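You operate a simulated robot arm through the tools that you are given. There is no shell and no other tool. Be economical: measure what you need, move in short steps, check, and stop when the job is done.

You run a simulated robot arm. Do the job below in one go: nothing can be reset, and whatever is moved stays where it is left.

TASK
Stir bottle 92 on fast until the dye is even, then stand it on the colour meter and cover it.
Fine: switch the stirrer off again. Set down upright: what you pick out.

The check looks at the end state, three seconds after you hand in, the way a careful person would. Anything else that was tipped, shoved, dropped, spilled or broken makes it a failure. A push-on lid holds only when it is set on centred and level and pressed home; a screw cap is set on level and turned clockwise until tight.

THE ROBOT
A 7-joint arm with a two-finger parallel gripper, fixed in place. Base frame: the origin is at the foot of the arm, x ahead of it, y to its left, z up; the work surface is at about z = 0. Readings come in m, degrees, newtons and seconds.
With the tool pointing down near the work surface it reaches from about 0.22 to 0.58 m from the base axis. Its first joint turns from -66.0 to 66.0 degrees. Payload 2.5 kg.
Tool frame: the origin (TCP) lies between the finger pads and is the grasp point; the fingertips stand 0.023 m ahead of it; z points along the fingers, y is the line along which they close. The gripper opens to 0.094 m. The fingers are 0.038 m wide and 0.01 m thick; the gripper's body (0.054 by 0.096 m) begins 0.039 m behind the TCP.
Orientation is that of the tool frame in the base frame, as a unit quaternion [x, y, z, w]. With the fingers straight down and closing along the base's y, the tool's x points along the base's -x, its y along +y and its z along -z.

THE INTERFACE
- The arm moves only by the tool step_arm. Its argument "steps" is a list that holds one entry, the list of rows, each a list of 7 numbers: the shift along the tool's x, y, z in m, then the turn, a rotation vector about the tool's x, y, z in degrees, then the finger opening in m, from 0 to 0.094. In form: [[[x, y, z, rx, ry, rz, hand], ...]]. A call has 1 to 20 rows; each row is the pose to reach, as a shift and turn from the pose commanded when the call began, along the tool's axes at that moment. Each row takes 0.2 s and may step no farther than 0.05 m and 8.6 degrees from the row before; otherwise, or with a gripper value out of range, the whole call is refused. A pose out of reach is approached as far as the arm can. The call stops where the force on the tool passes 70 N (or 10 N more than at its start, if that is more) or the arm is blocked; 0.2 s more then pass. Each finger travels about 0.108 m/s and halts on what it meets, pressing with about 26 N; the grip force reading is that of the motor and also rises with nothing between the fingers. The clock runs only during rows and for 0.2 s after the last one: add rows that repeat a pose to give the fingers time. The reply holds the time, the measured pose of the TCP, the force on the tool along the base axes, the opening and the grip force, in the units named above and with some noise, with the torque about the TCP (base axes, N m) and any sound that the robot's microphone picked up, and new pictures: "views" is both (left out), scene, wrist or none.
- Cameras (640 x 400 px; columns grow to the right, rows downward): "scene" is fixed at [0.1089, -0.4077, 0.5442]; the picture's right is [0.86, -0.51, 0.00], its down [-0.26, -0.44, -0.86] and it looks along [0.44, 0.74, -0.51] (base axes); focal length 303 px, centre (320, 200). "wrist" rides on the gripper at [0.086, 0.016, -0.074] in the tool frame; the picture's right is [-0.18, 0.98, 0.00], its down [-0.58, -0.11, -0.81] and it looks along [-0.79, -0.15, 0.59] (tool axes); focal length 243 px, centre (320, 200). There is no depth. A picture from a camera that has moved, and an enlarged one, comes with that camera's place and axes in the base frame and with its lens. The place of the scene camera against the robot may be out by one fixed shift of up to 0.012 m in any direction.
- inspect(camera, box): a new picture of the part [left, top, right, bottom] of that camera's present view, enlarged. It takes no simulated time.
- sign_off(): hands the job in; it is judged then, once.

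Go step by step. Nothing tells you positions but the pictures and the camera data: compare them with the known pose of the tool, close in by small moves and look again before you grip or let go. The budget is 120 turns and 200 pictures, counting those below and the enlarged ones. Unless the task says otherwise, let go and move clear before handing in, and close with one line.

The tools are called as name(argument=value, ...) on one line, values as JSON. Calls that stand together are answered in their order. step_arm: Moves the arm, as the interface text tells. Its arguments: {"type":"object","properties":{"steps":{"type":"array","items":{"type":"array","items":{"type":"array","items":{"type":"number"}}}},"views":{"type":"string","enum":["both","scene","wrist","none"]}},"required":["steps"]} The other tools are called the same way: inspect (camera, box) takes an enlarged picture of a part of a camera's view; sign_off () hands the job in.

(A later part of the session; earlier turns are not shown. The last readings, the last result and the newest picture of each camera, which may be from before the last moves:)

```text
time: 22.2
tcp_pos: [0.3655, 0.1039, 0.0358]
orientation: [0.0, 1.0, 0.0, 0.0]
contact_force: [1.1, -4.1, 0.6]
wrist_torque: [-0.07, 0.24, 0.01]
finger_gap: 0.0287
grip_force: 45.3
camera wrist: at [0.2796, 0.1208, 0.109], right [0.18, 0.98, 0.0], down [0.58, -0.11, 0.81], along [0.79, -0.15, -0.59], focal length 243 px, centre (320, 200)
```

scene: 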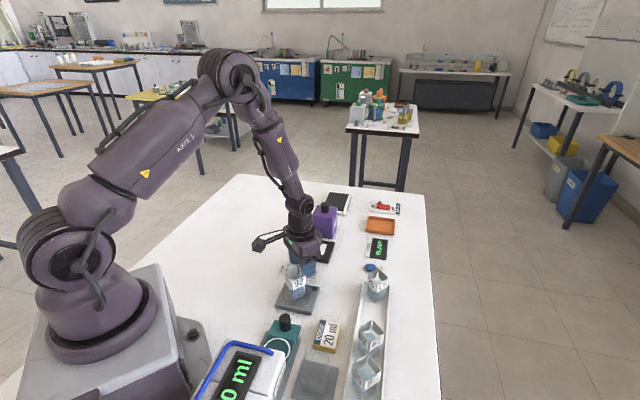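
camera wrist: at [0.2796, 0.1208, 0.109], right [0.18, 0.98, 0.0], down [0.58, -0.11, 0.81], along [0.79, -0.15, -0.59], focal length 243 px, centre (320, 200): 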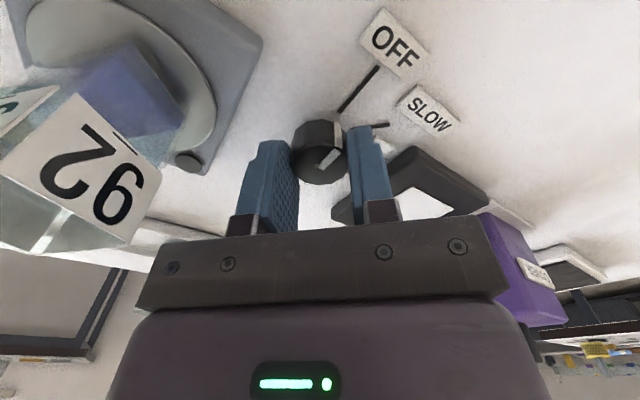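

Gripped. Turning clockwise 45° first and checking.

step_arm(steps=[[[0, -0.001, 0, 0, 0, 7.5, 0.02], [0, -0.001, 0, 0, 0, 15, 0.02], [0, -0.001, 0, 0, 0, 22.5, 0.02], [0, -0.001, 0, 0, 0, 30, 0.02], [0, -0.001, 0, 0, 0, 37.5, 0.02], [0, -0.001, 0, 0, 0, 45, 0.02]]])

inspect(camera="scene", box=[250, 220, 350, 290])

```text
time: 23.6
tcp_pos: [0.365, 0.1034, 0.0359]
orientation: [0.384, 0.923, 0.0, -0.001]
contact_force: [-13.4, -2.8, 36.5]
wrist_torque: [0.34, 0.69, 0.0]
finger_gap: 0.0286
grip_force: 45.3
camera wrist: at [0.3166, 0.177, 0.1089], right [0.83, 0.56, 0.0], down [0.33, -0.49, 0.81], along [0.45, -0.67, -0.59], focal length 243 px, centre (320, 200)
```

scene: 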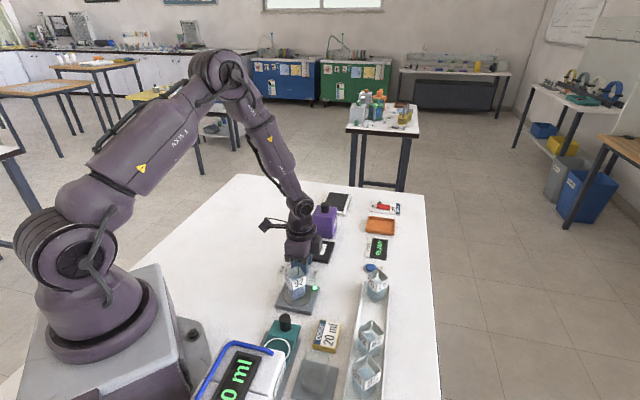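
wrist: 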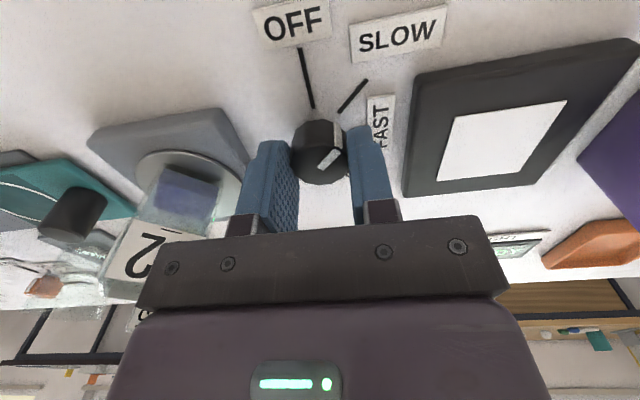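

```text
5.71 times, centred on (300, 255) of scene
camera zoom: at [0.1088, -0.4078, 0.5442], right [0.86, -0.51, 0.0], down [-0.26, -0.44, -0.86], along [0.44, 0.74, -0.51], focal length 1729 px, centre (434, -114)
```

zoom: 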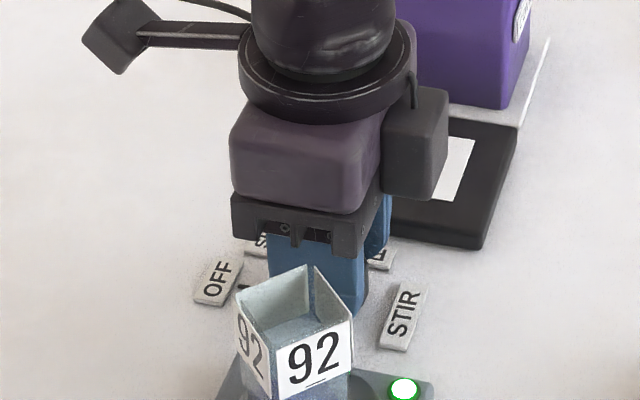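

The stirrer's light is on at SLOW, but there is ~36 N upward load on the tool; I'll ease it slightly before turning on.

step_arm(steps=[[[0.0007, -0.0007, -0.001, 0, 0, 0, 0.02], [0.0007, -0.0007, -0.001, 0, 0, 0, 0.02]]], views="none")

inspect(camera="wrist", box=[60, 80, 420, 280])

```text
time: 24.2
tcp_pos: [0.3656, 0.1049, 0.036]
orientation: [0.383, 0.924, 0.0, 0.001]
contact_force: [11.7, 5.2, -19.0]
wrist_torque: [0.8, 0.79, 0.0]
finger_gap: 0.0289
grip_force: 45.0
```

```text
1.78 times, centred on (240, 180) of wrist
camera zoom: at [0.316, 0.1769, 0.1087], right [0.83, 0.56, 0.0], down [0.33, -0.49, 0.81], along [0.46, -0.67, -0.59], focal length 431 px, centre (462, 236)
```

zoom: 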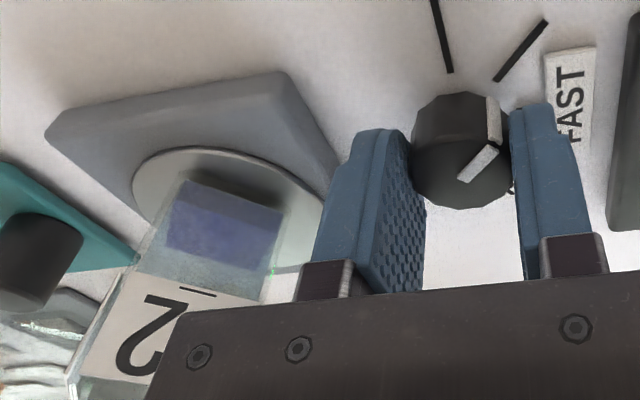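

The knob is firmly held; setting the offset to neutral and turning the remaining 45° to FAST.

step_arm(steps=[[[-0.0003, 0.0003, 0.00035, 0, 0, 7.5, 0.02], [-0.0003, 0.0003, 0.00035, 0, 0, 15, 0.02], [-0.0003, 0.0003, 0.00035, 0, 0, 22.5, 0.02], [-0.0003, 0.0003, 0.00035, 0, 0, 30, 0.02], [-0.0003, 0.0003, 0.00035, 0, 0, 37.5, 0.02], [-0.0003, 0.0003, 0.00035, 0, 0, 45, 0.02]]])

inspect(camera="scene", box=[250, 220, 350, 290])

inspect(camera="wrist", box=[200, 60, 440, 210])

```text
time: 25.6
tcp_pos: [0.3659, 0.1037, 0.0361]
orientation: [0.707, 0.707, 0.0, -0.001]
contact_force: [15.0, 13.1, -36.3]
wrist_torque: [0.56, -0.25, 0.14]
finger_gap: 0.0289
grip_force: 45.3
camera wrist: at [0.3823, 0.1906, 0.1091], right [0.98, -0.19, 0.0], down [-0.11, -0.58, 0.81], along [-0.15, -0.79, -0.59], focal length 243 px, centre (320, 200)
```

scene: 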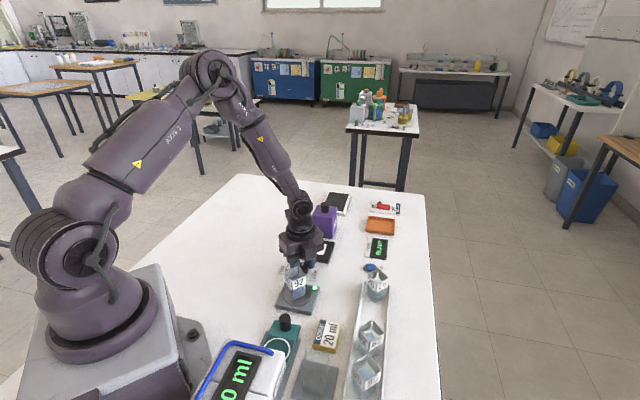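
wrist: 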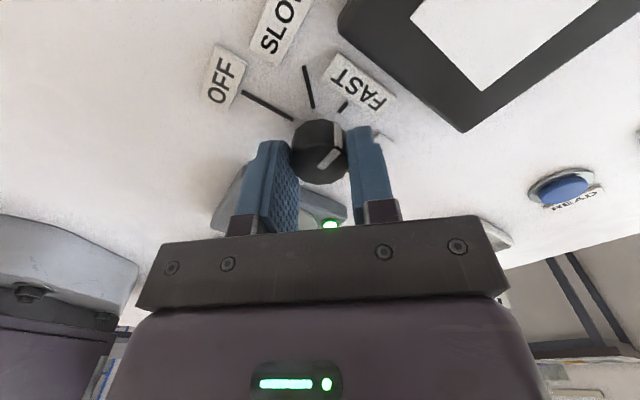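

```text
5.71 times, centred on (300, 255) of scene
camera zoom: at [0.1091, -0.4077, 0.5442], right [0.86, -0.51, 0.0], down [-0.26, -0.44, -0.86], along [0.44, 0.74, -0.51], focal length 1729 px, centre (434, -114)
```

zoom: 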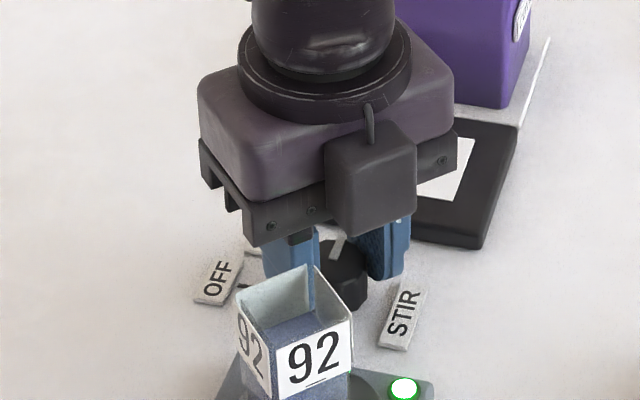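

```text
2.67 times, centred on (320, 135) of wrist
camera zoom: at [0.3823, 0.1906, 0.1091], right [0.98, -0.19, 0.0], down [-0.11, -0.58, 0.81], along [-0.15, -0.79, -0.59], focal length 647 px, centre (320, 373)
```

zoom: 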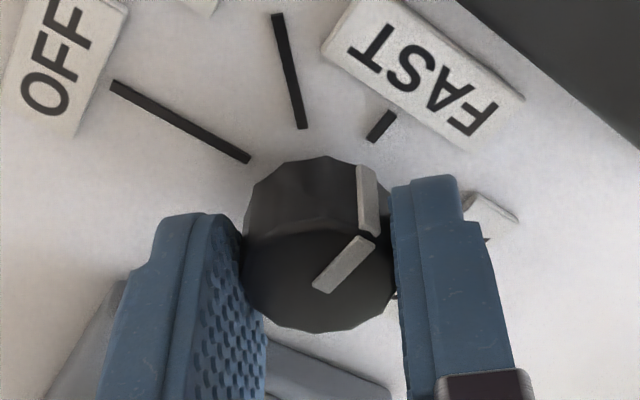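

The pointer is at FAST and the light is on. I'll hold and let it stir, relieving load.

step_arm(steps=[[[0, 0, 0.0006, 0, 0, 0, 0.02], [0, 0, 0.0006, 0, 0, 0, 0.02], [0, 0, 0.0006, 0, 0, 0, 0.02], [0, 0, 0.0006, 0, 0, 0, 0.02], [0, 0, 0.0006, 0, 0, 0, 0.02], [0, 0, 0.0006, 0, 0, 0, 0.02], [0, 0, 0.0006, 0, 0, 0, 0.02], [0, 0, 0.0006, 0, 0, 0, 0.02], [0, 0, 0.0006, 0, 0, 0, 0.02], [0, 0, 0.0006, 0, 0, 0, 0.02], [0, 0, 0.0006, 0, 0, 0, 0.02], [0, 0, 0.0006, 0, 0, 0, 0.02], [0, 0, 0.0006, 0, 0, 0, 0.02], [0, 0, 0.0006, 0, 0, 0, 0.02], [0, 0, 0.0006, 0, 0, 0, 0.02], [0, 0, 0.0006, 0, 0, 0, 0.02], [0, 0, 0.0006, 0, 0, 0, 0.02], [0, 0, 0.0006, 0, 0, 0, 0.02], [0, 0, 0.0006, 0, 0, 0, 0.02], [0, 0, 0.0006, 0, 0, 0, 0.02]]], views="none")

inspect(camera="scene", box=[270, 250, 334, 315])

```text
time: 29.8
tcp_pos: [0.3665, 0.1024, 0.035]
orientation: [0.706, 0.708, 0.001, -0.001]
contact_force: [-8.3, 19.3, 28.9]
wrist_torque: [0.24, 0.16, 0.02]
finger_gap: 0.0288
grip_force: 44.8
```

```text
6.15 times, centred on (302, 282) of scene
camera zoom: at [0.1088, -0.4078, 0.5442], right [0.86, -0.51, 0.0], down [-0.26, -0.44, -0.86], along [0.44, 0.74, -0.51], focal length 1862 px, centre (431, -308)
```

zoom: 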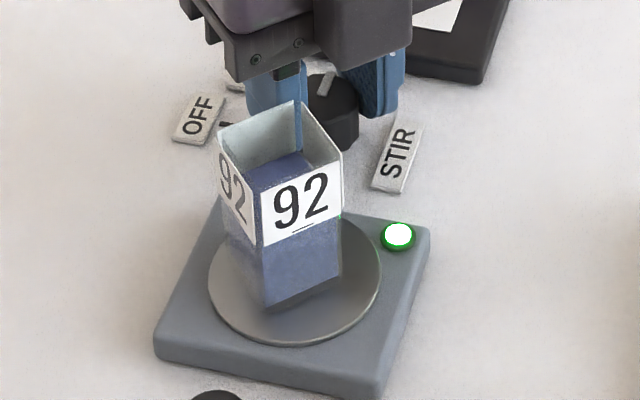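

Looks more even; stirring 4 s longer and comparing.

step_arm(steps=[[[0, 0, -0.0003, 0, 0, 0, 0.02], [0, 0, -0.0003, 0, 0, 0, 0.02], [0, 0, -0.0003, 0, 0, 0, 0.02], [0, 0, -0.0003, 0, 0, 0, 0.02], [0, 0, -0.0003, 0, 0, 0, 0.02], [0, 0, -0.0003, 0, 0, 0, 0.02], [0, 0, -0.0003, 0, 0, 0, 0.02], [0, 0, -0.0003, 0, 0, 0, 0.02], [0, 0, -0.0003, 0, 0, 0, 0.02], [0, 0, -0.0003, 0, 0, 0, 0.02], [0, 0, -0.0003, 0, 0, 0, 0.02], [0, 0, -0.0003, 0, 0, 0, 0.02], [0, 0, -0.0003, 0, 0, 0, 0.02], [0, 0, -0.0003, 0, 0, 0, 0.02], [0, 0, -0.0003, 0, 0, 0, 0.02], [0, 0, -0.0003, 0, 0, 0, 0.02], [0, 0, -0.0003, 0, 0, 0, 0.02], [0, 0, -0.0003, 0, 0, 0, 0.02], [0, 0, -0.0003, 0, 0, 0, 0.02], [0, 0, -0.0003, 0, 0, 0, 0.02]]], views="none")

inspect(camera="scene", box=[270, 250, 334, 315])

```text
time: 34.0
tcp_pos: [0.3655, 0.1044, 0.0359]
orientation: [0.706, 0.708, 0.001, 0.0]
contact_force: [-6.3, 19.7, 23.4]
wrist_torque: [0.34, 0.1, -0.02]
finger_gap: 0.0289
grip_force: 45.4
```

```text
6.15 times, centred on (302, 282) of scene
camera zoom: at [0.1089, -0.4078, 0.5442], right [0.86, -0.51, 0.0], down [-0.26, -0.44, -0.86], along [0.44, 0.74, -0.51], focal length 1862 px, centre (431, -308)
```

zoom: 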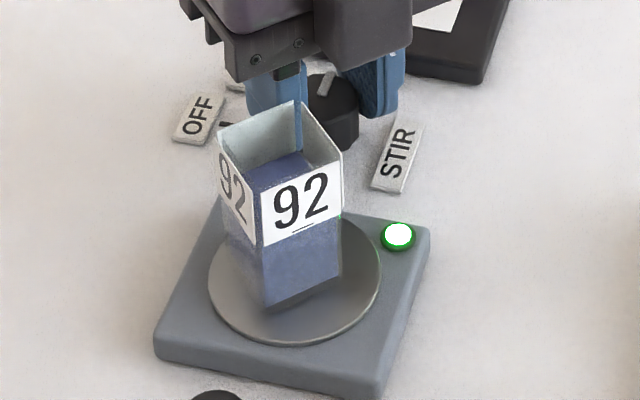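

No visible change any more. One more 4 s for good measure.

step_arm(steps=[[[0, 0, -0.0003, 0, 0, 0, 0.02], [0, 0, -0.0003, 0, 0, 0, 0.02], [0, 0, -0.0003, 0, 0, 0, 0.02], [0, 0, -0.0003, 0, 0, 0, 0.02], [0, 0, -0.0003, 0, 0, 0, 0.02], [0, 0, -0.0003, 0, 0, 0, 0.02], [0, 0, -0.0003, 0, 0, 0, 0.02], [0, 0, -0.0003, 0, 0, 0, 0.02], [0, 0, -0.0003, 0, 0, 0, 0.02], [0, 0, -0.0003, 0, 0, 0, 0.02], [0, 0, -0.0003, 0, 0, 0, 0.02], [0, 0, -0.0003, 0, 0, 0, 0.02], [0, 0, -0.0003, 0, 0, 0, 0.02], [0, 0, -0.0003, 0, 0, 0, 0.02], [0, 0, -0.0003, 0, 0, 0, 0.02], [0, 0, -0.0003, 0, 0, 0, 0.02], [0, 0, -0.0003, 0, 0, 0, 0.02], [0, 0, -0.0003, 0, 0, 0, 0.02], [0, 0, -0.0003, 0, 0, 0, 0.02], [0, 0, -0.0003, 0, 0, 0, 0.02]]], views="none")

inspect(camera="scene", box=[270, 250, 334, 315])

```text
time: 38.2
tcp_pos: [0.365, 0.1035, 0.0358]
orientation: [0.707, 0.707, 0.0, -0.002]
contact_force: [-5.9, 15.7, 3.1]
wrist_torque: [0.32, 0.0, 0.0]
finger_gap: 0.0288
grip_force: 44.9
```

```text
6.15 times, centred on (302, 282) of scene
camera zoom: at [0.1089, -0.4077, 0.5442], right [0.86, -0.51, 0.0], down [-0.26, -0.44, -0.86], along [0.44, 0.74, -0.51], focal length 1862 px, centre (431, -308)
```

zoom: 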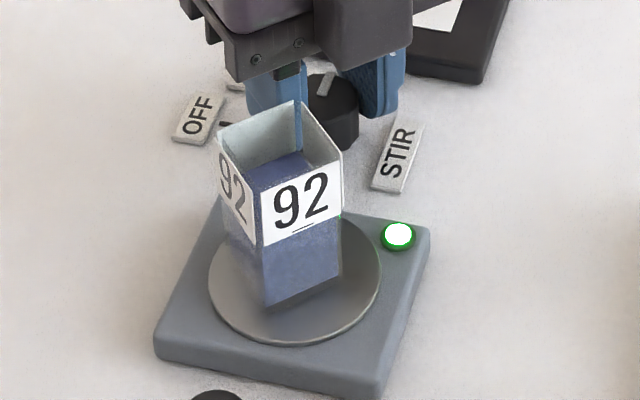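

The dye is even. Turning the dial back 90° to OFF, in two halves.

step_arm(steps=[[[0, 0, 0, 0, 0, -7.5, 0.02], [0, 0, 0, 0, 0, -15, 0.02], [0, 0, 0, 0, 0, -22.5, 0.02], [0, 0, 0, 0, 0, -30, 0.02], [0, 0, 0, 0, 0, -37.5, 0.02], [0, 0, 0, 0, 0, -45, 0.02]]], views="none")

step_arm(steps=[[[0, 0, 0, 0, 0, -7.5, 0.02], [0, 0, 0, 0, 0, -15, 0.02], [0, 0, 0, 0, 0, -22.5, 0.02], [0, 0, 0, 0, 0, -30, 0.02], [0, 0, 0, 0, 0, -37.5, 0.02], [0, 0, 0, 0, 0, -45, 0.02], [0, 0, 0, 0, 0, -45, 0.02]]])

inspect(camera="scene", box=[270, 240, 350, 315])

inspect(camera="wrist", box=[200, 60, 440, 210])

```text
time: 39.6
tcp_pos: [0.3649, 0.1043, 0.0366]
orientation: [0.381, 0.924, 0.001, 0.002]
contact_force: [7.5, 12.9, -11.2]
wrist_torque: [0.63, 0.82, -0.02]
finger_gap: 0.0287
grip_force: 45.4
```

```text
time: 41.2
tcp_pos: [0.366, 0.1039, 0.0366]
orientation: [-0.001, 1.0, 0.001, 0.002]
contact_force: [6.3, 16.7, -13.4]
wrist_torque: [0.16, -0.38, -0.17]
finger_gap: 0.0289
grip_force: 45.1
camera wrist: at [0.2797, 0.1203, 0.1089], right [0.18, 0.98, 0.0], down [0.58, -0.11, 0.81], along [0.79, -0.15, -0.59], focal length 243 px, centre (320, 200)
```

scene: 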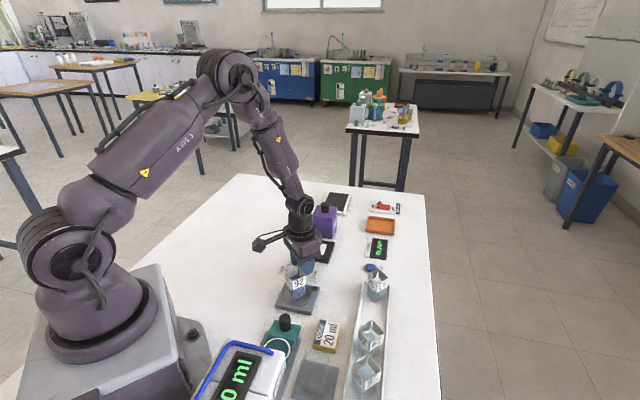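
wrist: 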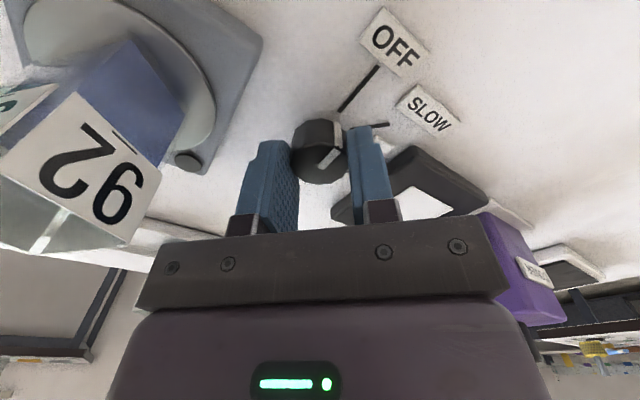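

```text
5.33 times, centred on (310, 278) of scene
camera zoom: at [0.109, -0.4077, 0.5442], right [0.86, -0.51, 0.0], down [-0.26, -0.44, -0.86], along [0.44, 0.74, -0.51], focal length 1614 px, centre (373, -213)
```

zoom: 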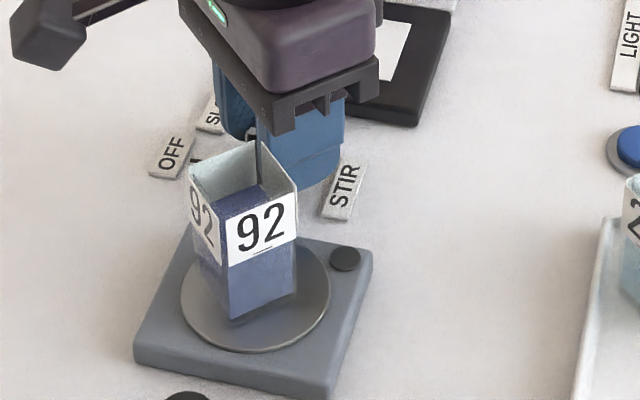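

```text
2.67 times, centred on (320, 135) of wrist
camera zoom: at [0.2797, 0.1203, 0.1089], right [0.18, 0.98, 0.0], down [0.58, -0.11, 0.81], along [0.79, -0.15, -0.59], focal length 647 px, centre (320, 373)
```

zoom: 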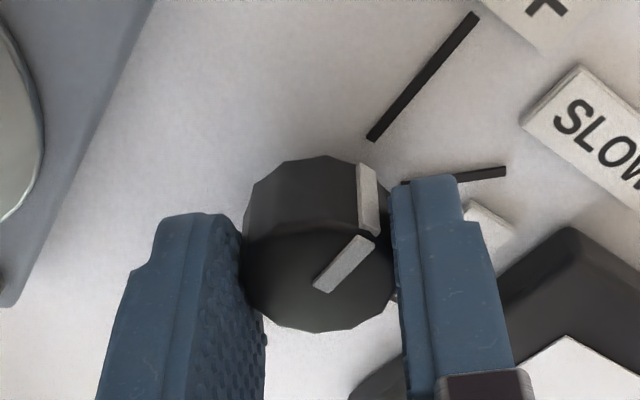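

Light is off, pointer at OFF. Releasing, rising, and moving back to view the bottle.

step_arm(steps=[[[0, 0, 0, 0, 0, 0, 0.035], [0, 0, 0, 0, 0, 0, 0.045], [0, 0, 0, 0, 0, 0, 0.045], [0, 0, -0.04, 0, 0, 0, 0.055], [0, 0, -0.085, 0, 0, 0, 0.055], [0, 0, -0.12, 0, 0, 0, 0.055], [0.027, -0.022, -0.15, 0, 0, 0, 0.055], [0.053, -0.044, -0.152, 0, 0, 0, 0.055], [0.079, -0.066, -0.152, 0, 0, 0, 0.055], [0.079, -0.066, -0.152, 0, 0, 0, 0.055]]])

inspect(camera="wrist", box=[260, 0, 500, 150])

inspect(camera="scene", box=[250, 200, 410, 300])

```text
time: 43.4
tcp_pos: [0.2855, 0.0388, 0.1885]
orientation: [0.0, 1.0, 0.001, 0.0]
contact_force: [-0.1, 0.6, 0.3]
wrist_torque: [0.0, -0.03, -0.01]
finger_gap: 0.0551
grip_force: 0.1
camera wrist: at [0.1997, 0.0547, 0.2618], right [0.18, 0.98, 0.0], down [0.58, -0.11, 0.81], along [0.79, -0.15, -0.59], focal length 243 px, centre (320, 200)
```

scene: 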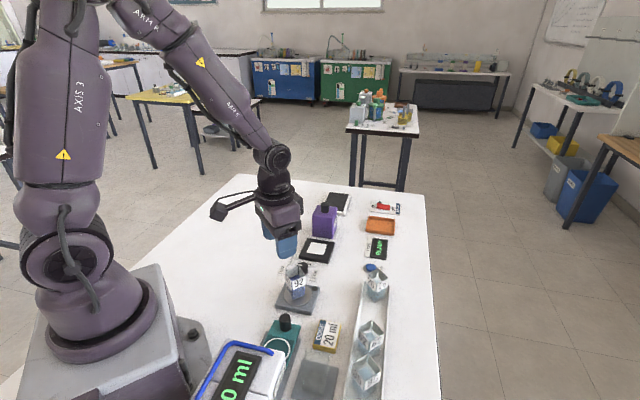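
wrist: 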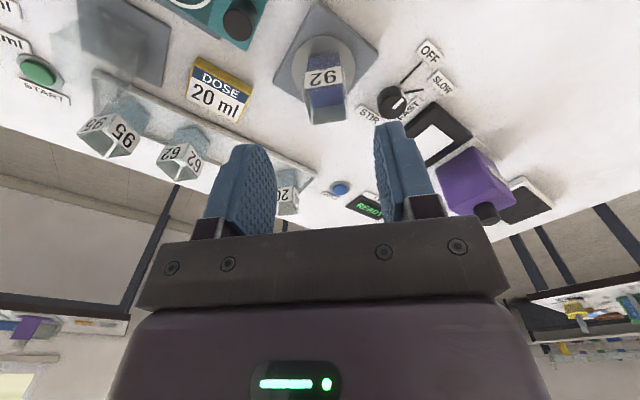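

```text
2.67 times, centred on (380, 75) of wrist
camera zoom: at [0.1997, 0.0547, 0.2618], right [0.18, 0.98, 0.0], down [0.58, -0.11, 0.81], along [0.79, -0.15, -0.59], focal length 647 px, centre (160, 533)
```

zoom: 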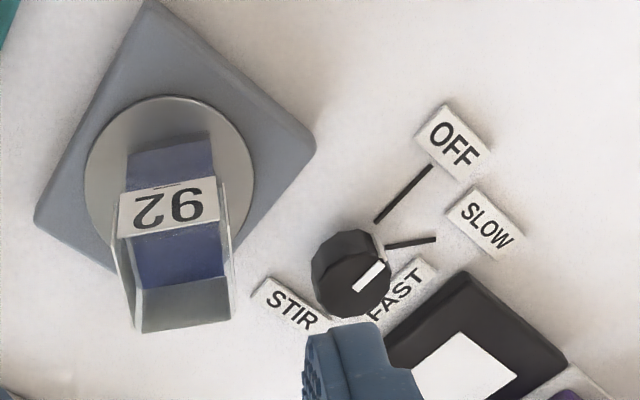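

```text
4.00 times, centred on (330, 250) of scene
camera zoom: at [0.1089, -0.4077, 0.5442], right [0.86, -0.51, 0.0], down [-0.26, -0.44, -0.86], along [0.44, 0.74, -0.51], focal length 1210 px, centre (280, 0)
```

zoom: 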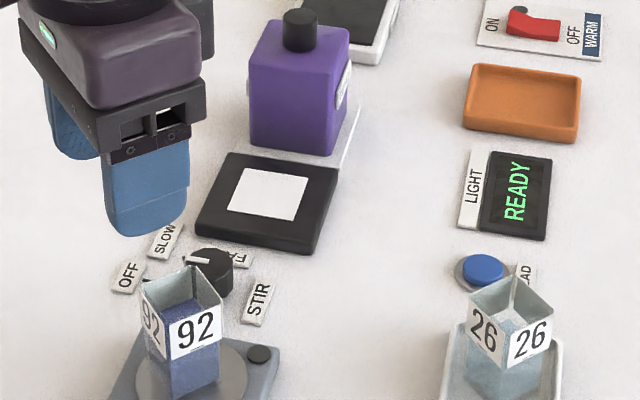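

Bottle unmoved and evenly blue. Re-grasping along the same path.

step_arm(steps=[[[-0.031, -0.0005, 0.02, 0, 0, 0, 0.055], [-0.031, -0.0005, 0.06, 0, 0, 0, 0.055], [-0.031, -0.0005, 0.1, 0, 0, 0, 0.055], [-0.031, -0.0005, 0.139, 0, 0, 0, 0.055], [-0.031, -0.0005, 0.139, 0, 0, 0, 0.055], [-0.031, -0.0005, 0.139, 0, 0, 0, 0.04], [-0.031, -0.0005, 0.139, 0, 0, 0, 0.02], [-0.031, -0.0005, 0.139, 0, 0, 0, 0.02], [-0.031, -0.0005, 0.139, 0, 0, 0, 0.02]]], views="wrist")

```text
time: 45.4
tcp_pos: [0.3163, 0.0356, 0.0498]
orientation: [0.0, 1.0, 0.001, 0.0]
contact_force: [0.1, 0.2, 0.4]
wrist_torque: [-0.01, -0.01, 0.02]
finger_gap: 0.0337
grip_force: 26.1
camera wrist: at [0.2302, 0.0528, 0.1229], right [0.18, 0.98, 0.0], down [0.58, -0.11, 0.81], along [0.79, -0.15, -0.59], focal length 243 px, centre (320, 200)
```

wrist: 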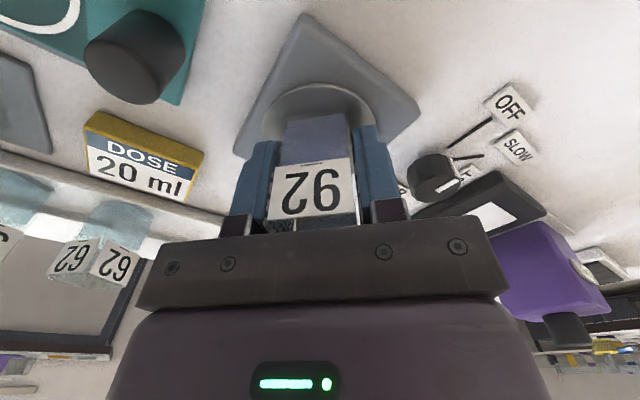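

Gripped. Lifting and moving to a view pose near the meter, turning 45° so that the bottle squares with the meter and the hand stays clear of the cover.

step_arm(steps=[[[0, 0, -0.01, 0, 0, 0, 0.02], [0, 0, -0.035, 0, 0, 0, 0.02], [0, 0, -0.065, 0, 0, 0, 0.02], [0, 0, -0.1, 0, 0, 0, 0.02], [-0.01, 0.012, -0.125, 0, 0, -7, 0.02], [-0.025, 0.029, -0.14, 0, 0, -14, 0.02], [-0.04, 0.046, -0.14, 0, 0, -21, 0.02], [-0.055, 0.063, -0.14, 0, 0, -28, 0.02], [-0.07, 0.08, -0.14, 0, 0, -36, 0.02], [-0.078, 0.09, -0.14, 0, 0, -42, 0.02], [-0.08, 0.092, -0.14, 0, 0, -45, 0.02], [-0.08, 0.092, -0.14, 0, 0, -45, 0.02]]])

inspect(camera="wrist", box=[200, 0, 440, 150])

```text
time: 48.0
tcp_pos: [0.3979, 0.1294, 0.1906]
orientation: [-0.383, 0.924, -0.001, 0.0]
contact_force: [0.3, 0.8, -0.3]
wrist_torque: [-0.01, -0.02, 0.03]
finger_gap: 0.0332
grip_force: 26.5
camera wrist: at [0.3251, 0.0804, 0.2632], right [-0.57, 0.82, 0.0], down [0.49, 0.34, 0.81], along [0.66, 0.46, -0.59], focal length 243 px, centre (320, 200)
```

scene: 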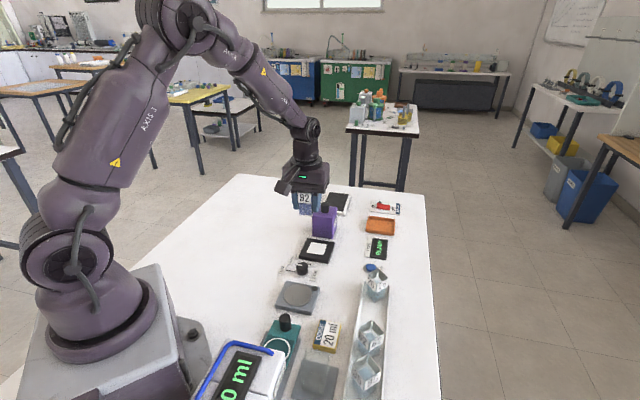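
wrist: 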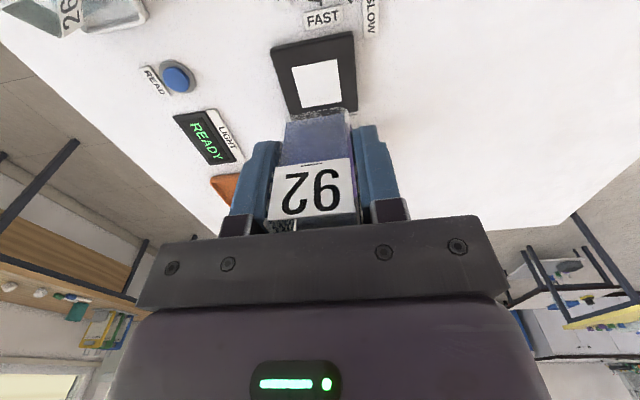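

```text
2.67 times, centred on (320, 75) of wrist
camera zoom: at [0.3251, 0.0804, 0.2632], right [-0.57, 0.82, 0.0], down [0.49, 0.34, 0.81], along [0.66, 0.46, -0.59], focal length 647 px, centre (320, 533)
```

zoom: 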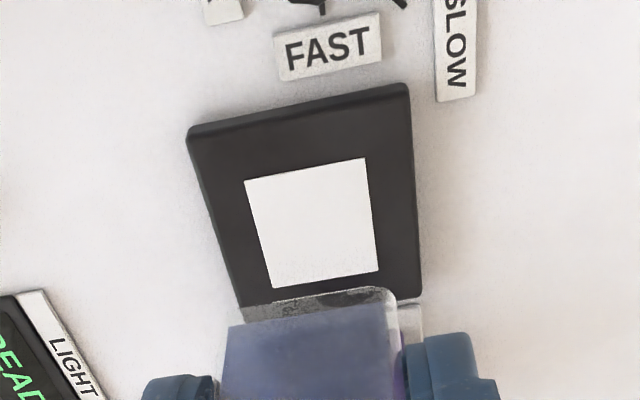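

Meter square centre ≈ (0.4388, 0.155), exactly 45°. Moving over it and descending to just above.

step_arm(steps=[[[-0.016, -0.0035, 0, 0, 0, 0, 0.02], [-0.032, -0.007, 0.01, 0, 0, 0, 0.02], [-0.0474, -0.0106, 0.03, 0, 0, 0, 0.02], [-0.0474, -0.0106, 0.06, 0, 0, 0, 0.02], [-0.0474, -0.0106, 0.09, 0, 0, 0, 0.02], [-0.0474, -0.0106, 0.115, 0, 0, 0, 0.02], [-0.0474, -0.0106, 0.126, 0, 0, 0, 0.02], [-0.0474, -0.0106, 0.126, 0, 0, 0, 0.02]]])

inspect(camera="wrist", box=[200, 60, 440, 210])

inspect(camera="scene", box=[270, 190, 370, 265])

```text
time: 49.8
tcp_pos: [0.4386, 0.1537, 0.0623]
orientation: [-0.383, 0.924, 0.0, 0.0]
contact_force: [-0.1, 0.4, -0.4]
wrist_torque: [0.01, 0.0, -0.02]
finger_gap: 0.0336
grip_force: 26.4
camera wrist: at [0.3663, 0.1048, 0.1358], right [-0.56, 0.83, 0.0], down [0.49, 0.33, 0.81], along [0.67, 0.46, -0.59], focal length 243 px, centre (320, 200)
```

scene: 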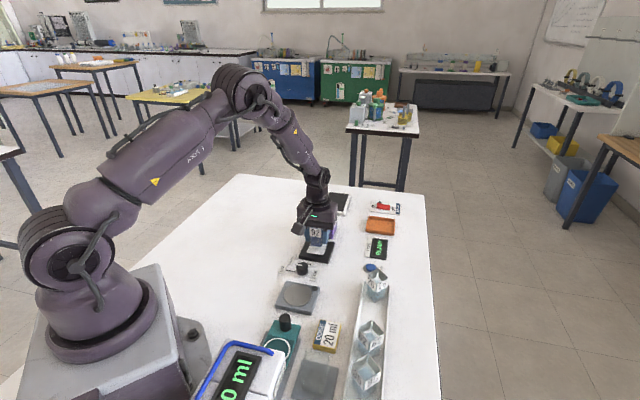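
wrist: 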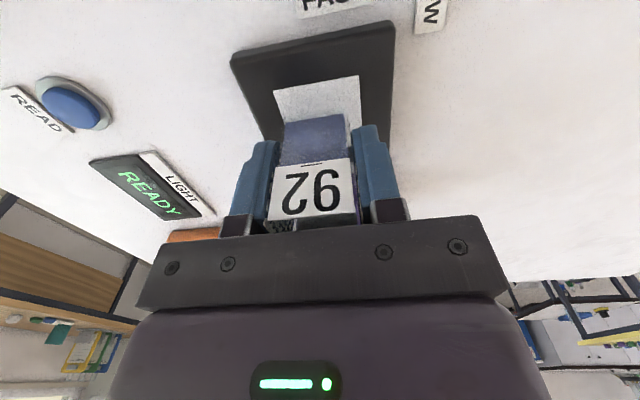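

```text
2.67 times, centred on (320, 135) of wrist
camera zoom: at [0.3663, 0.1048, 0.1358], right [-0.56, 0.83, 0.0], down [0.49, 0.33, 0.81], along [0.67, 0.46, -0.59], focal length 647 px, centre (320, 373)
```

zoom: 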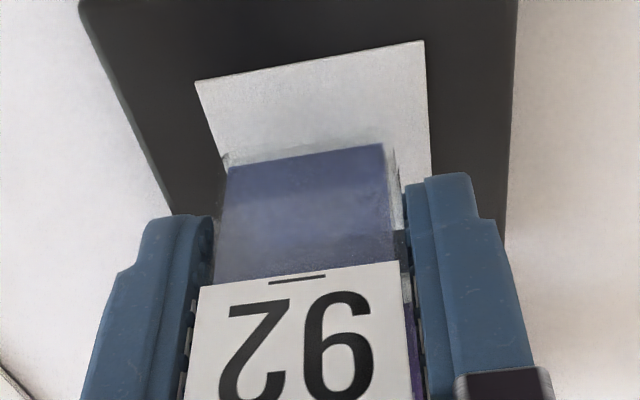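

```text
5.33 times, centred on (320, 228) of scene
camera zoom: at [0.109, -0.4077, 0.5442], right [0.86, -0.51, 0.0], down [-0.26, -0.44, -0.86], along [0.44, 0.74, -0.51], focal length 1614 px, centre (320, 53)
```

zoom: 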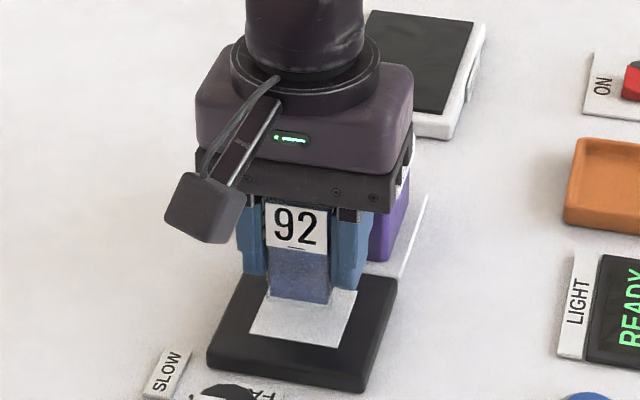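

Aligned; nudging 1.5 mm and lowering to near contact.

step_arm(steps=[[[-0.0011, 0.0011, 0.004, 0, 0, 0, 0.02], [-0.0011, 0.0011, 0.008, 0, 0, 0, 0.02], [-0.0011, 0.0011, 0.011, 0, 0, 0, 0.02], [-0.0011, 0.0011, 0.013, 0, 0, 0, 0.02]]], views="none")

inspect(camera="wrist", box=[200, 60, 440, 210])

inspect(camera="scene", box=[270, 190, 370, 265])

```text
time: 50.8
tcp_pos: [0.4396, 0.1559, 0.0504]
orientation: [-0.383, 0.924, 0.0, 0.0]
contact_force: [-0.1, -0.4, 0.1]
wrist_torque: [0.02, 0.0, 0.01]
finger_gap: 0.0336
grip_force: 26.0
```

```text
2.67 times, centred on (320, 135) of wrist
camera zoom: at [0.3666, 0.1069, 0.123], right [-0.56, 0.83, 0.0], down [0.49, 0.33, 0.81], along [0.67, 0.46, -0.59], focal length 647 px, centre (320, 373)
```

zoom: 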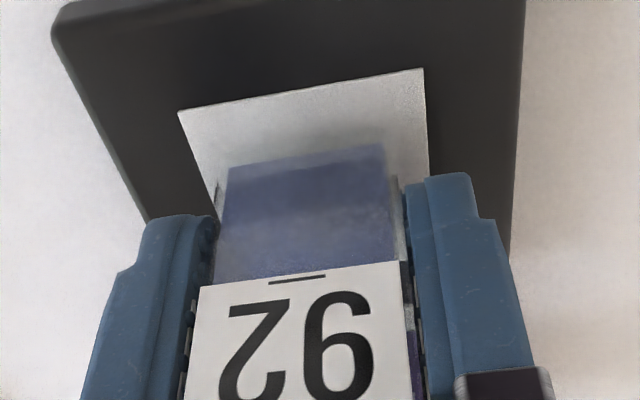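

```text
5.33 times, centred on (320, 228) of scene
camera zoom: at [0.1089, -0.4077, 0.5442], right [0.86, -0.51, 0.0], down [-0.26, -0.44, -0.86], along [0.44, 0.74, -0.51], focal length 1614 px, centre (320, 53)
```

zoom: 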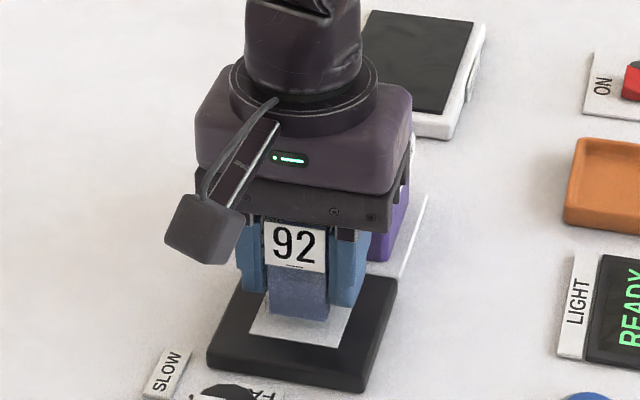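

step_arm(steps=[[[0, 0, 0.001, 0, 0, 0, 0.02], [0, 0, 0.002, 0, 0, 0, 0.02]]], views="none")

step_arm(steps=[[[0, 0, 0.001, 0, 0, 0, 0.02], [0, 0, 0.0015, 0, 0, 0, 0.02]]], views="none")

```text
time: 51.4
tcp_pos: [0.4392, 0.1557, 0.0479]
orientation: [-0.383, 0.924, -0.001, 0.0]
contact_force: [0.4, 0.1, 0.0]
wrist_torque: [-0.02, -0.01, -0.03]
finger_gap: 0.0338
grip_force: 25.9
```

```text
time: 52.0
tcp_pos: [0.4387, 0.1563, 0.0474]
orientation: [-0.382, 0.924, 0.0, 0.0]
contact_force: [-0.2, -0.5, -0.3]
wrist_torque: [0.02, 0.01, -0.02]
finger_gap: 0.0337
grip_force: 25.8
```

Not touching yet; lowering further in 0.5–1 mm rows.

step_arm(steps=[[[0, 0, 0.001, 0, 0, 0, 0.02], [0, 0, 0.0015, 0, 0, 0, 0.02]]], views="none")

inspect(camera="wrist", box=[240, 80, 400, 180])

```text
time: 52.6
tcp_pos: [0.4393, 0.156, 0.0449]
orientation: [-0.383, 0.924, 0.001, 0.0]
contact_force: [-0.5, -0.6, -0.2]
wrist_torque: [-0.03, 0.0, -0.01]
finger_gap: 0.0333
grip_force: 25.8
```

```text
4.00 times, centred on (320, 130) of wrist
camera zoom: at [0.3664, 0.1069, 0.1183], right [-0.56, 0.83, 0.0], down [0.49, 0.33, 0.81], along [0.67, 0.46, -0.59], focal length 970 px, centre (320, 480)
```

zoom: 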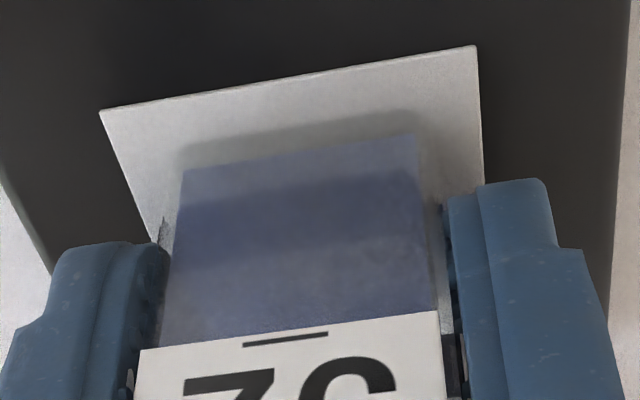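

step_arm(steps=[[[0, 0, 0.001, 0, 0, 0, 0.02], [0, 0, 0.0015, 0, 0, 0, 0.02]]], views="none")

step_arm(steps=[[[0, 0, 0.001, 0, 0, 0, 0.02], [0, 0, 0.001, 0, 0, 0, 0.02]]], views="none")

```text
time: 53.2
tcp_pos: [0.4394, 0.1563, 0.045]
orientation: [-0.382, 0.924, 0.0, 0.0]
contact_force: [-4.6, -1.9, 15.2]
wrist_torque: [-0.11, 0.19, 0.0]
finger_gap: 0.0336
grip_force: 26.0
```

```text
time: 53.8
tcp_pos: [0.4401, 0.1569, 0.0438]
orientation: [-0.383, 0.924, 0.0, 0.001]
contact_force: [-3.7, -0.4, 24.1]
wrist_torque: [-0.03, 0.12, 0.02]
finger_gap: 0.0336
grip_force: 26.4
```

Seated. Easing 1 mm, releasing and rising, then backing off for a look.

step_arm(steps=[[[0, 0, -0.001, 0, 0, 0, 0.02], [0, 0, -0.001, 0, 0, 0, 0.04], [0, 0, -0.001, 0, 0, 0, 0.055], [0, 0, -0.001, 0, 0, 0, 0.055], [0, 0, -0.03, 0, 0, 0, 0.055], [0, 0, -0.07, 0, 0, 0, 0.055], [0, 0, -0.11, 0, 0, 0, 0.055], [0.025, 0, -0.145, 0, 0, 0, 0.055], [0.04, 0, -0.165, 0, 0, 0, 0.055], [0.04, 0, -0.165, 0, 0, 0, 0.055]]])

inspect(camera="wrist", box=[200, 0, 440, 150])

inspect(camera="scene", box=[270, 190, 370, 265])

```text
time: 56.0
tcp_pos: [0.4104, 0.1271, 0.2084]
orientation: [-0.383, 0.924, 0.0, 0.0]
contact_force: [0.5, -0.6, 0.3]
wrist_torque: [-0.01, -0.02, 0.02]
finger_gap: 0.0554
grip_force: 0.0
camera wrist: at [0.3378, 0.0781, 0.2805], right [-0.56, 0.83, 0.0], down [0.49, 0.33, 0.81], along [0.67, 0.46, -0.59], focal length 243 px, centre (320, 200)
```

scene: 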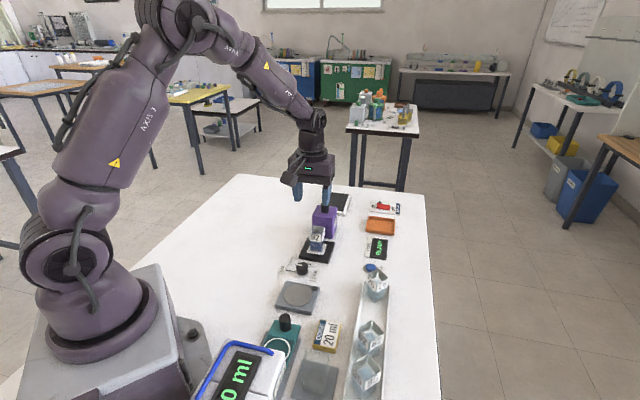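
wrist: 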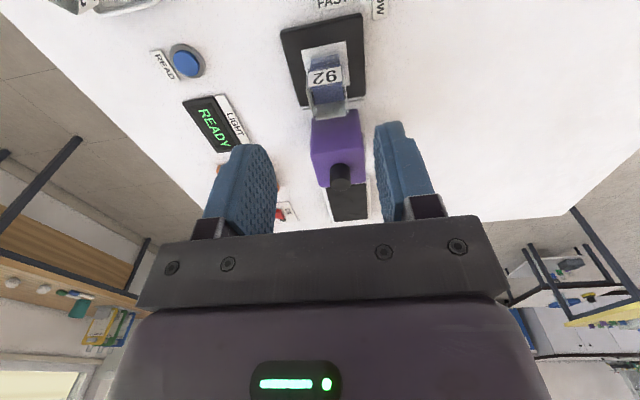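

```text
2.67 times, centred on (320, 75) of wrist
camera zoom: at [0.3378, 0.0781, 0.2805], right [-0.56, 0.83, 0.0], down [0.49, 0.33, 0.81], along [0.67, 0.46, -0.59], focal length 647 px, centre (320, 533)
```

zoom: 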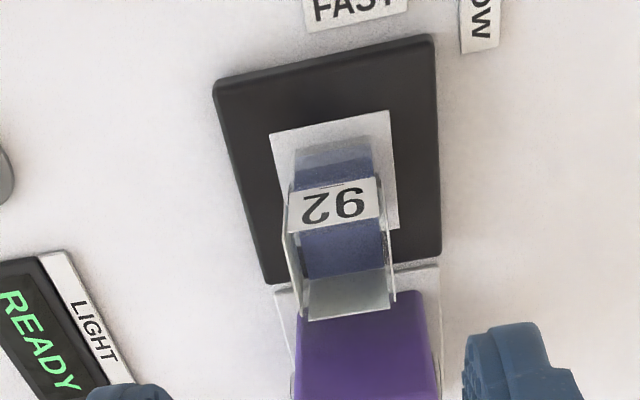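

```text
5.33 times, centred on (320, 228) of scene
camera zoom: at [0.1089, -0.4077, 0.5442], right [0.86, -0.51, 0.0], down [-0.26, -0.44, -0.86], along [0.44, 0.74, -0.51], focal length 1614 px, centre (320, 53)
```

zoom: 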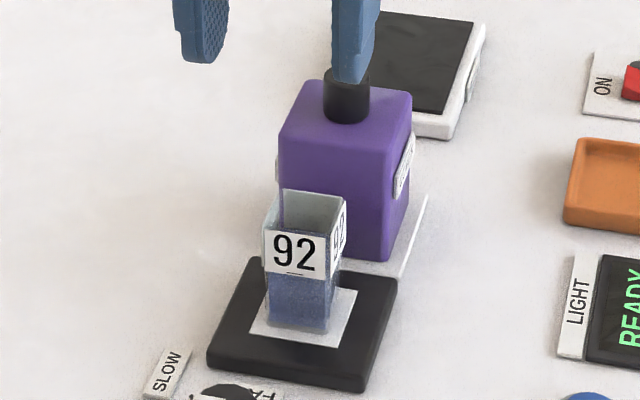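

Bottle 92 stands upright on the meter at ≈(0.440, 0.157). Now measuring the cover and its knob.

inspect(camera="wrist", box=[260, 80, 420, 230])

inspect(camera="scene", box=[300, 195, 356, 245])

```text
2.67 times, centred on (340, 155) of wrist
camera zoom: at [0.3378, 0.0781, 0.2805], right [-0.56, 0.83, 0.0], down [0.49, 0.33, 0.81], along [0.67, 0.46, -0.59], focal length 647 px, centre (267, 320)
```

zoom: 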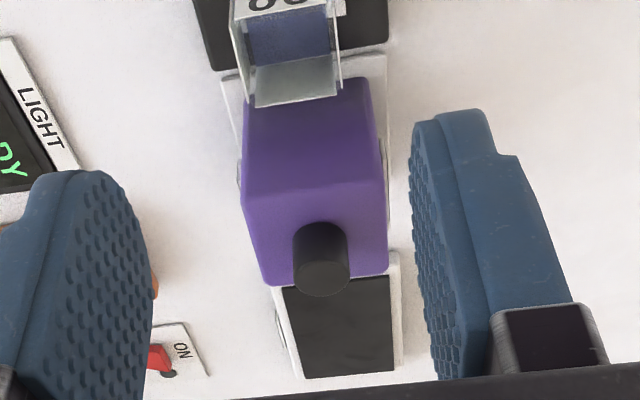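

```text
8.00 times, centred on (328, 220) of scene
camera zoom: at [0.1089, -0.4077, 0.5442], right [0.86, -0.51, 0.0], down [-0.26, -0.44, -0.86], along [0.44, 0.74, -0.51], focal length 2421 px, centre (256, 40)
```

zoom: 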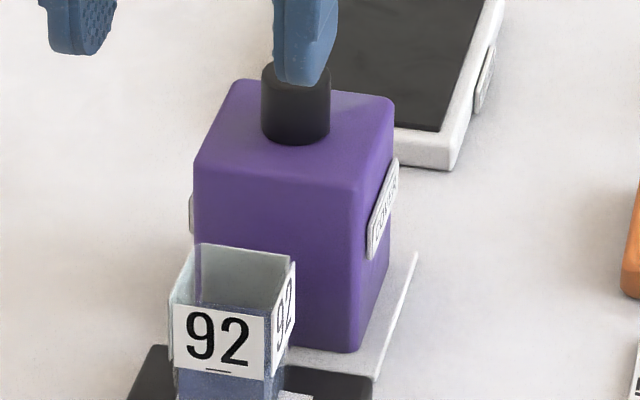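

Cover: ~60 mm square, top at z≈0.075, knob top ≈0.095, centre ≈(0.503, 0.220), turned 45°. Moving above the knob to check.

step_arm(steps=[[[-0.04, 0, 0, 0, 0, 0, 0.055], [-0.085, 0, 0, 0, 0, 0, 0.055], [-0.115, 0, 0.03, 0, 0, 0, 0.05], [-0.115, 0, 0.06, 0, 0, 0, 0.05], [-0.115, 0, 0.06, 0, 0, 0, 0.05]]])

inspect(camera="wrist", box=[200, 60, 440, 210])

inspect(camera="scene", box=[290, 170, 370, 250])

```text
time: 57.2
tcp_pos: [0.4912, 0.2058, 0.1462]
orientation: [-0.383, 0.924, 0.0, 0.0]
contact_force: [0.7, 0.3, 0.5]
wrist_torque: [0.0, 0.02, 0.05]
finger_gap: 0.05
grip_force: 0.0
camera wrist: at [0.4193, 0.1577, 0.2199], right [-0.56, 0.83, 0.0], down [0.49, 0.33, 0.81], along [0.67, 0.46, -0.59], focal length 243 px, centre (320, 200)
```

scene: 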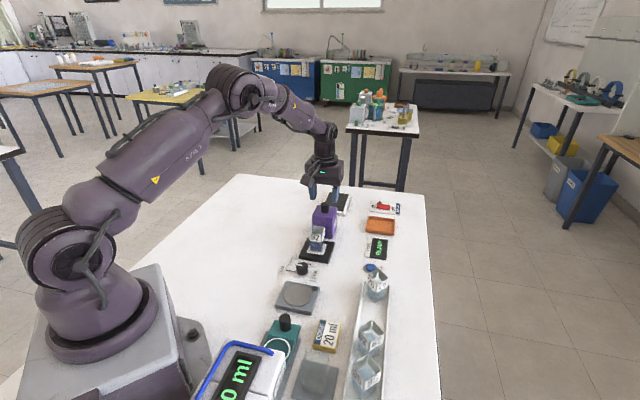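
wrist: 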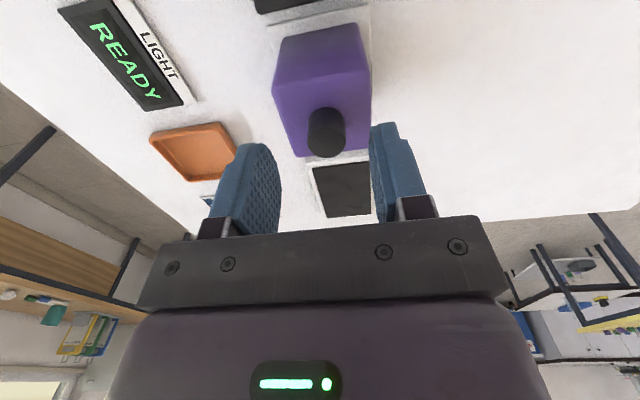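

```text
2.67 times, centred on (320, 135) of wrist
camera zoom: at [0.4193, 0.1577, 0.2199], right [-0.56, 0.83, 0.0], down [0.49, 0.33, 0.81], along [0.67, 0.46, -0.59], focal length 647 px, centre (320, 373)
```

zoom: 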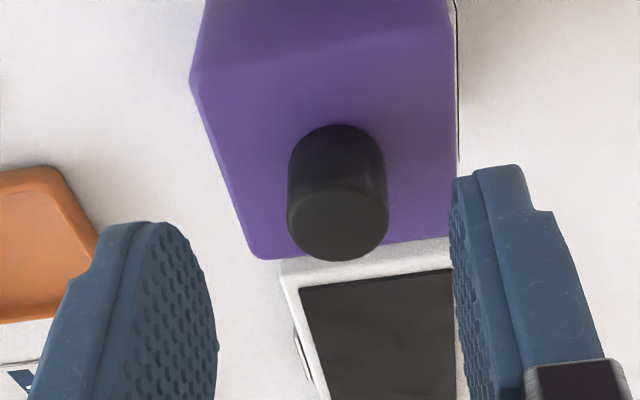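

```text
5.00 times, centred on (330, 210) of scene
camera zoom: at [0.109, -0.4077, 0.5442], right [0.86, -0.51, 0.0], down [-0.26, -0.44, -0.86], along [0.44, 0.74, -0.51], focal length 1513 px, centre (270, 150)
```

zoom: 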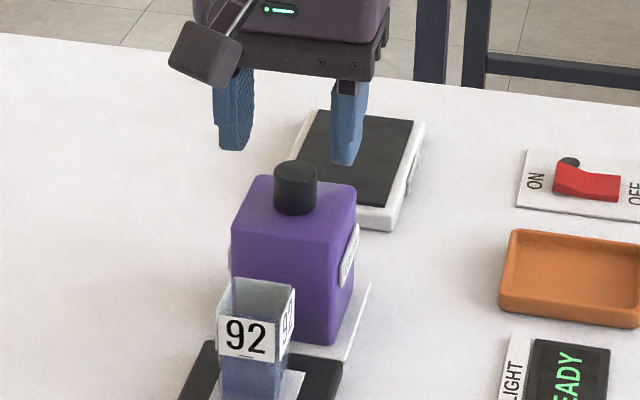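

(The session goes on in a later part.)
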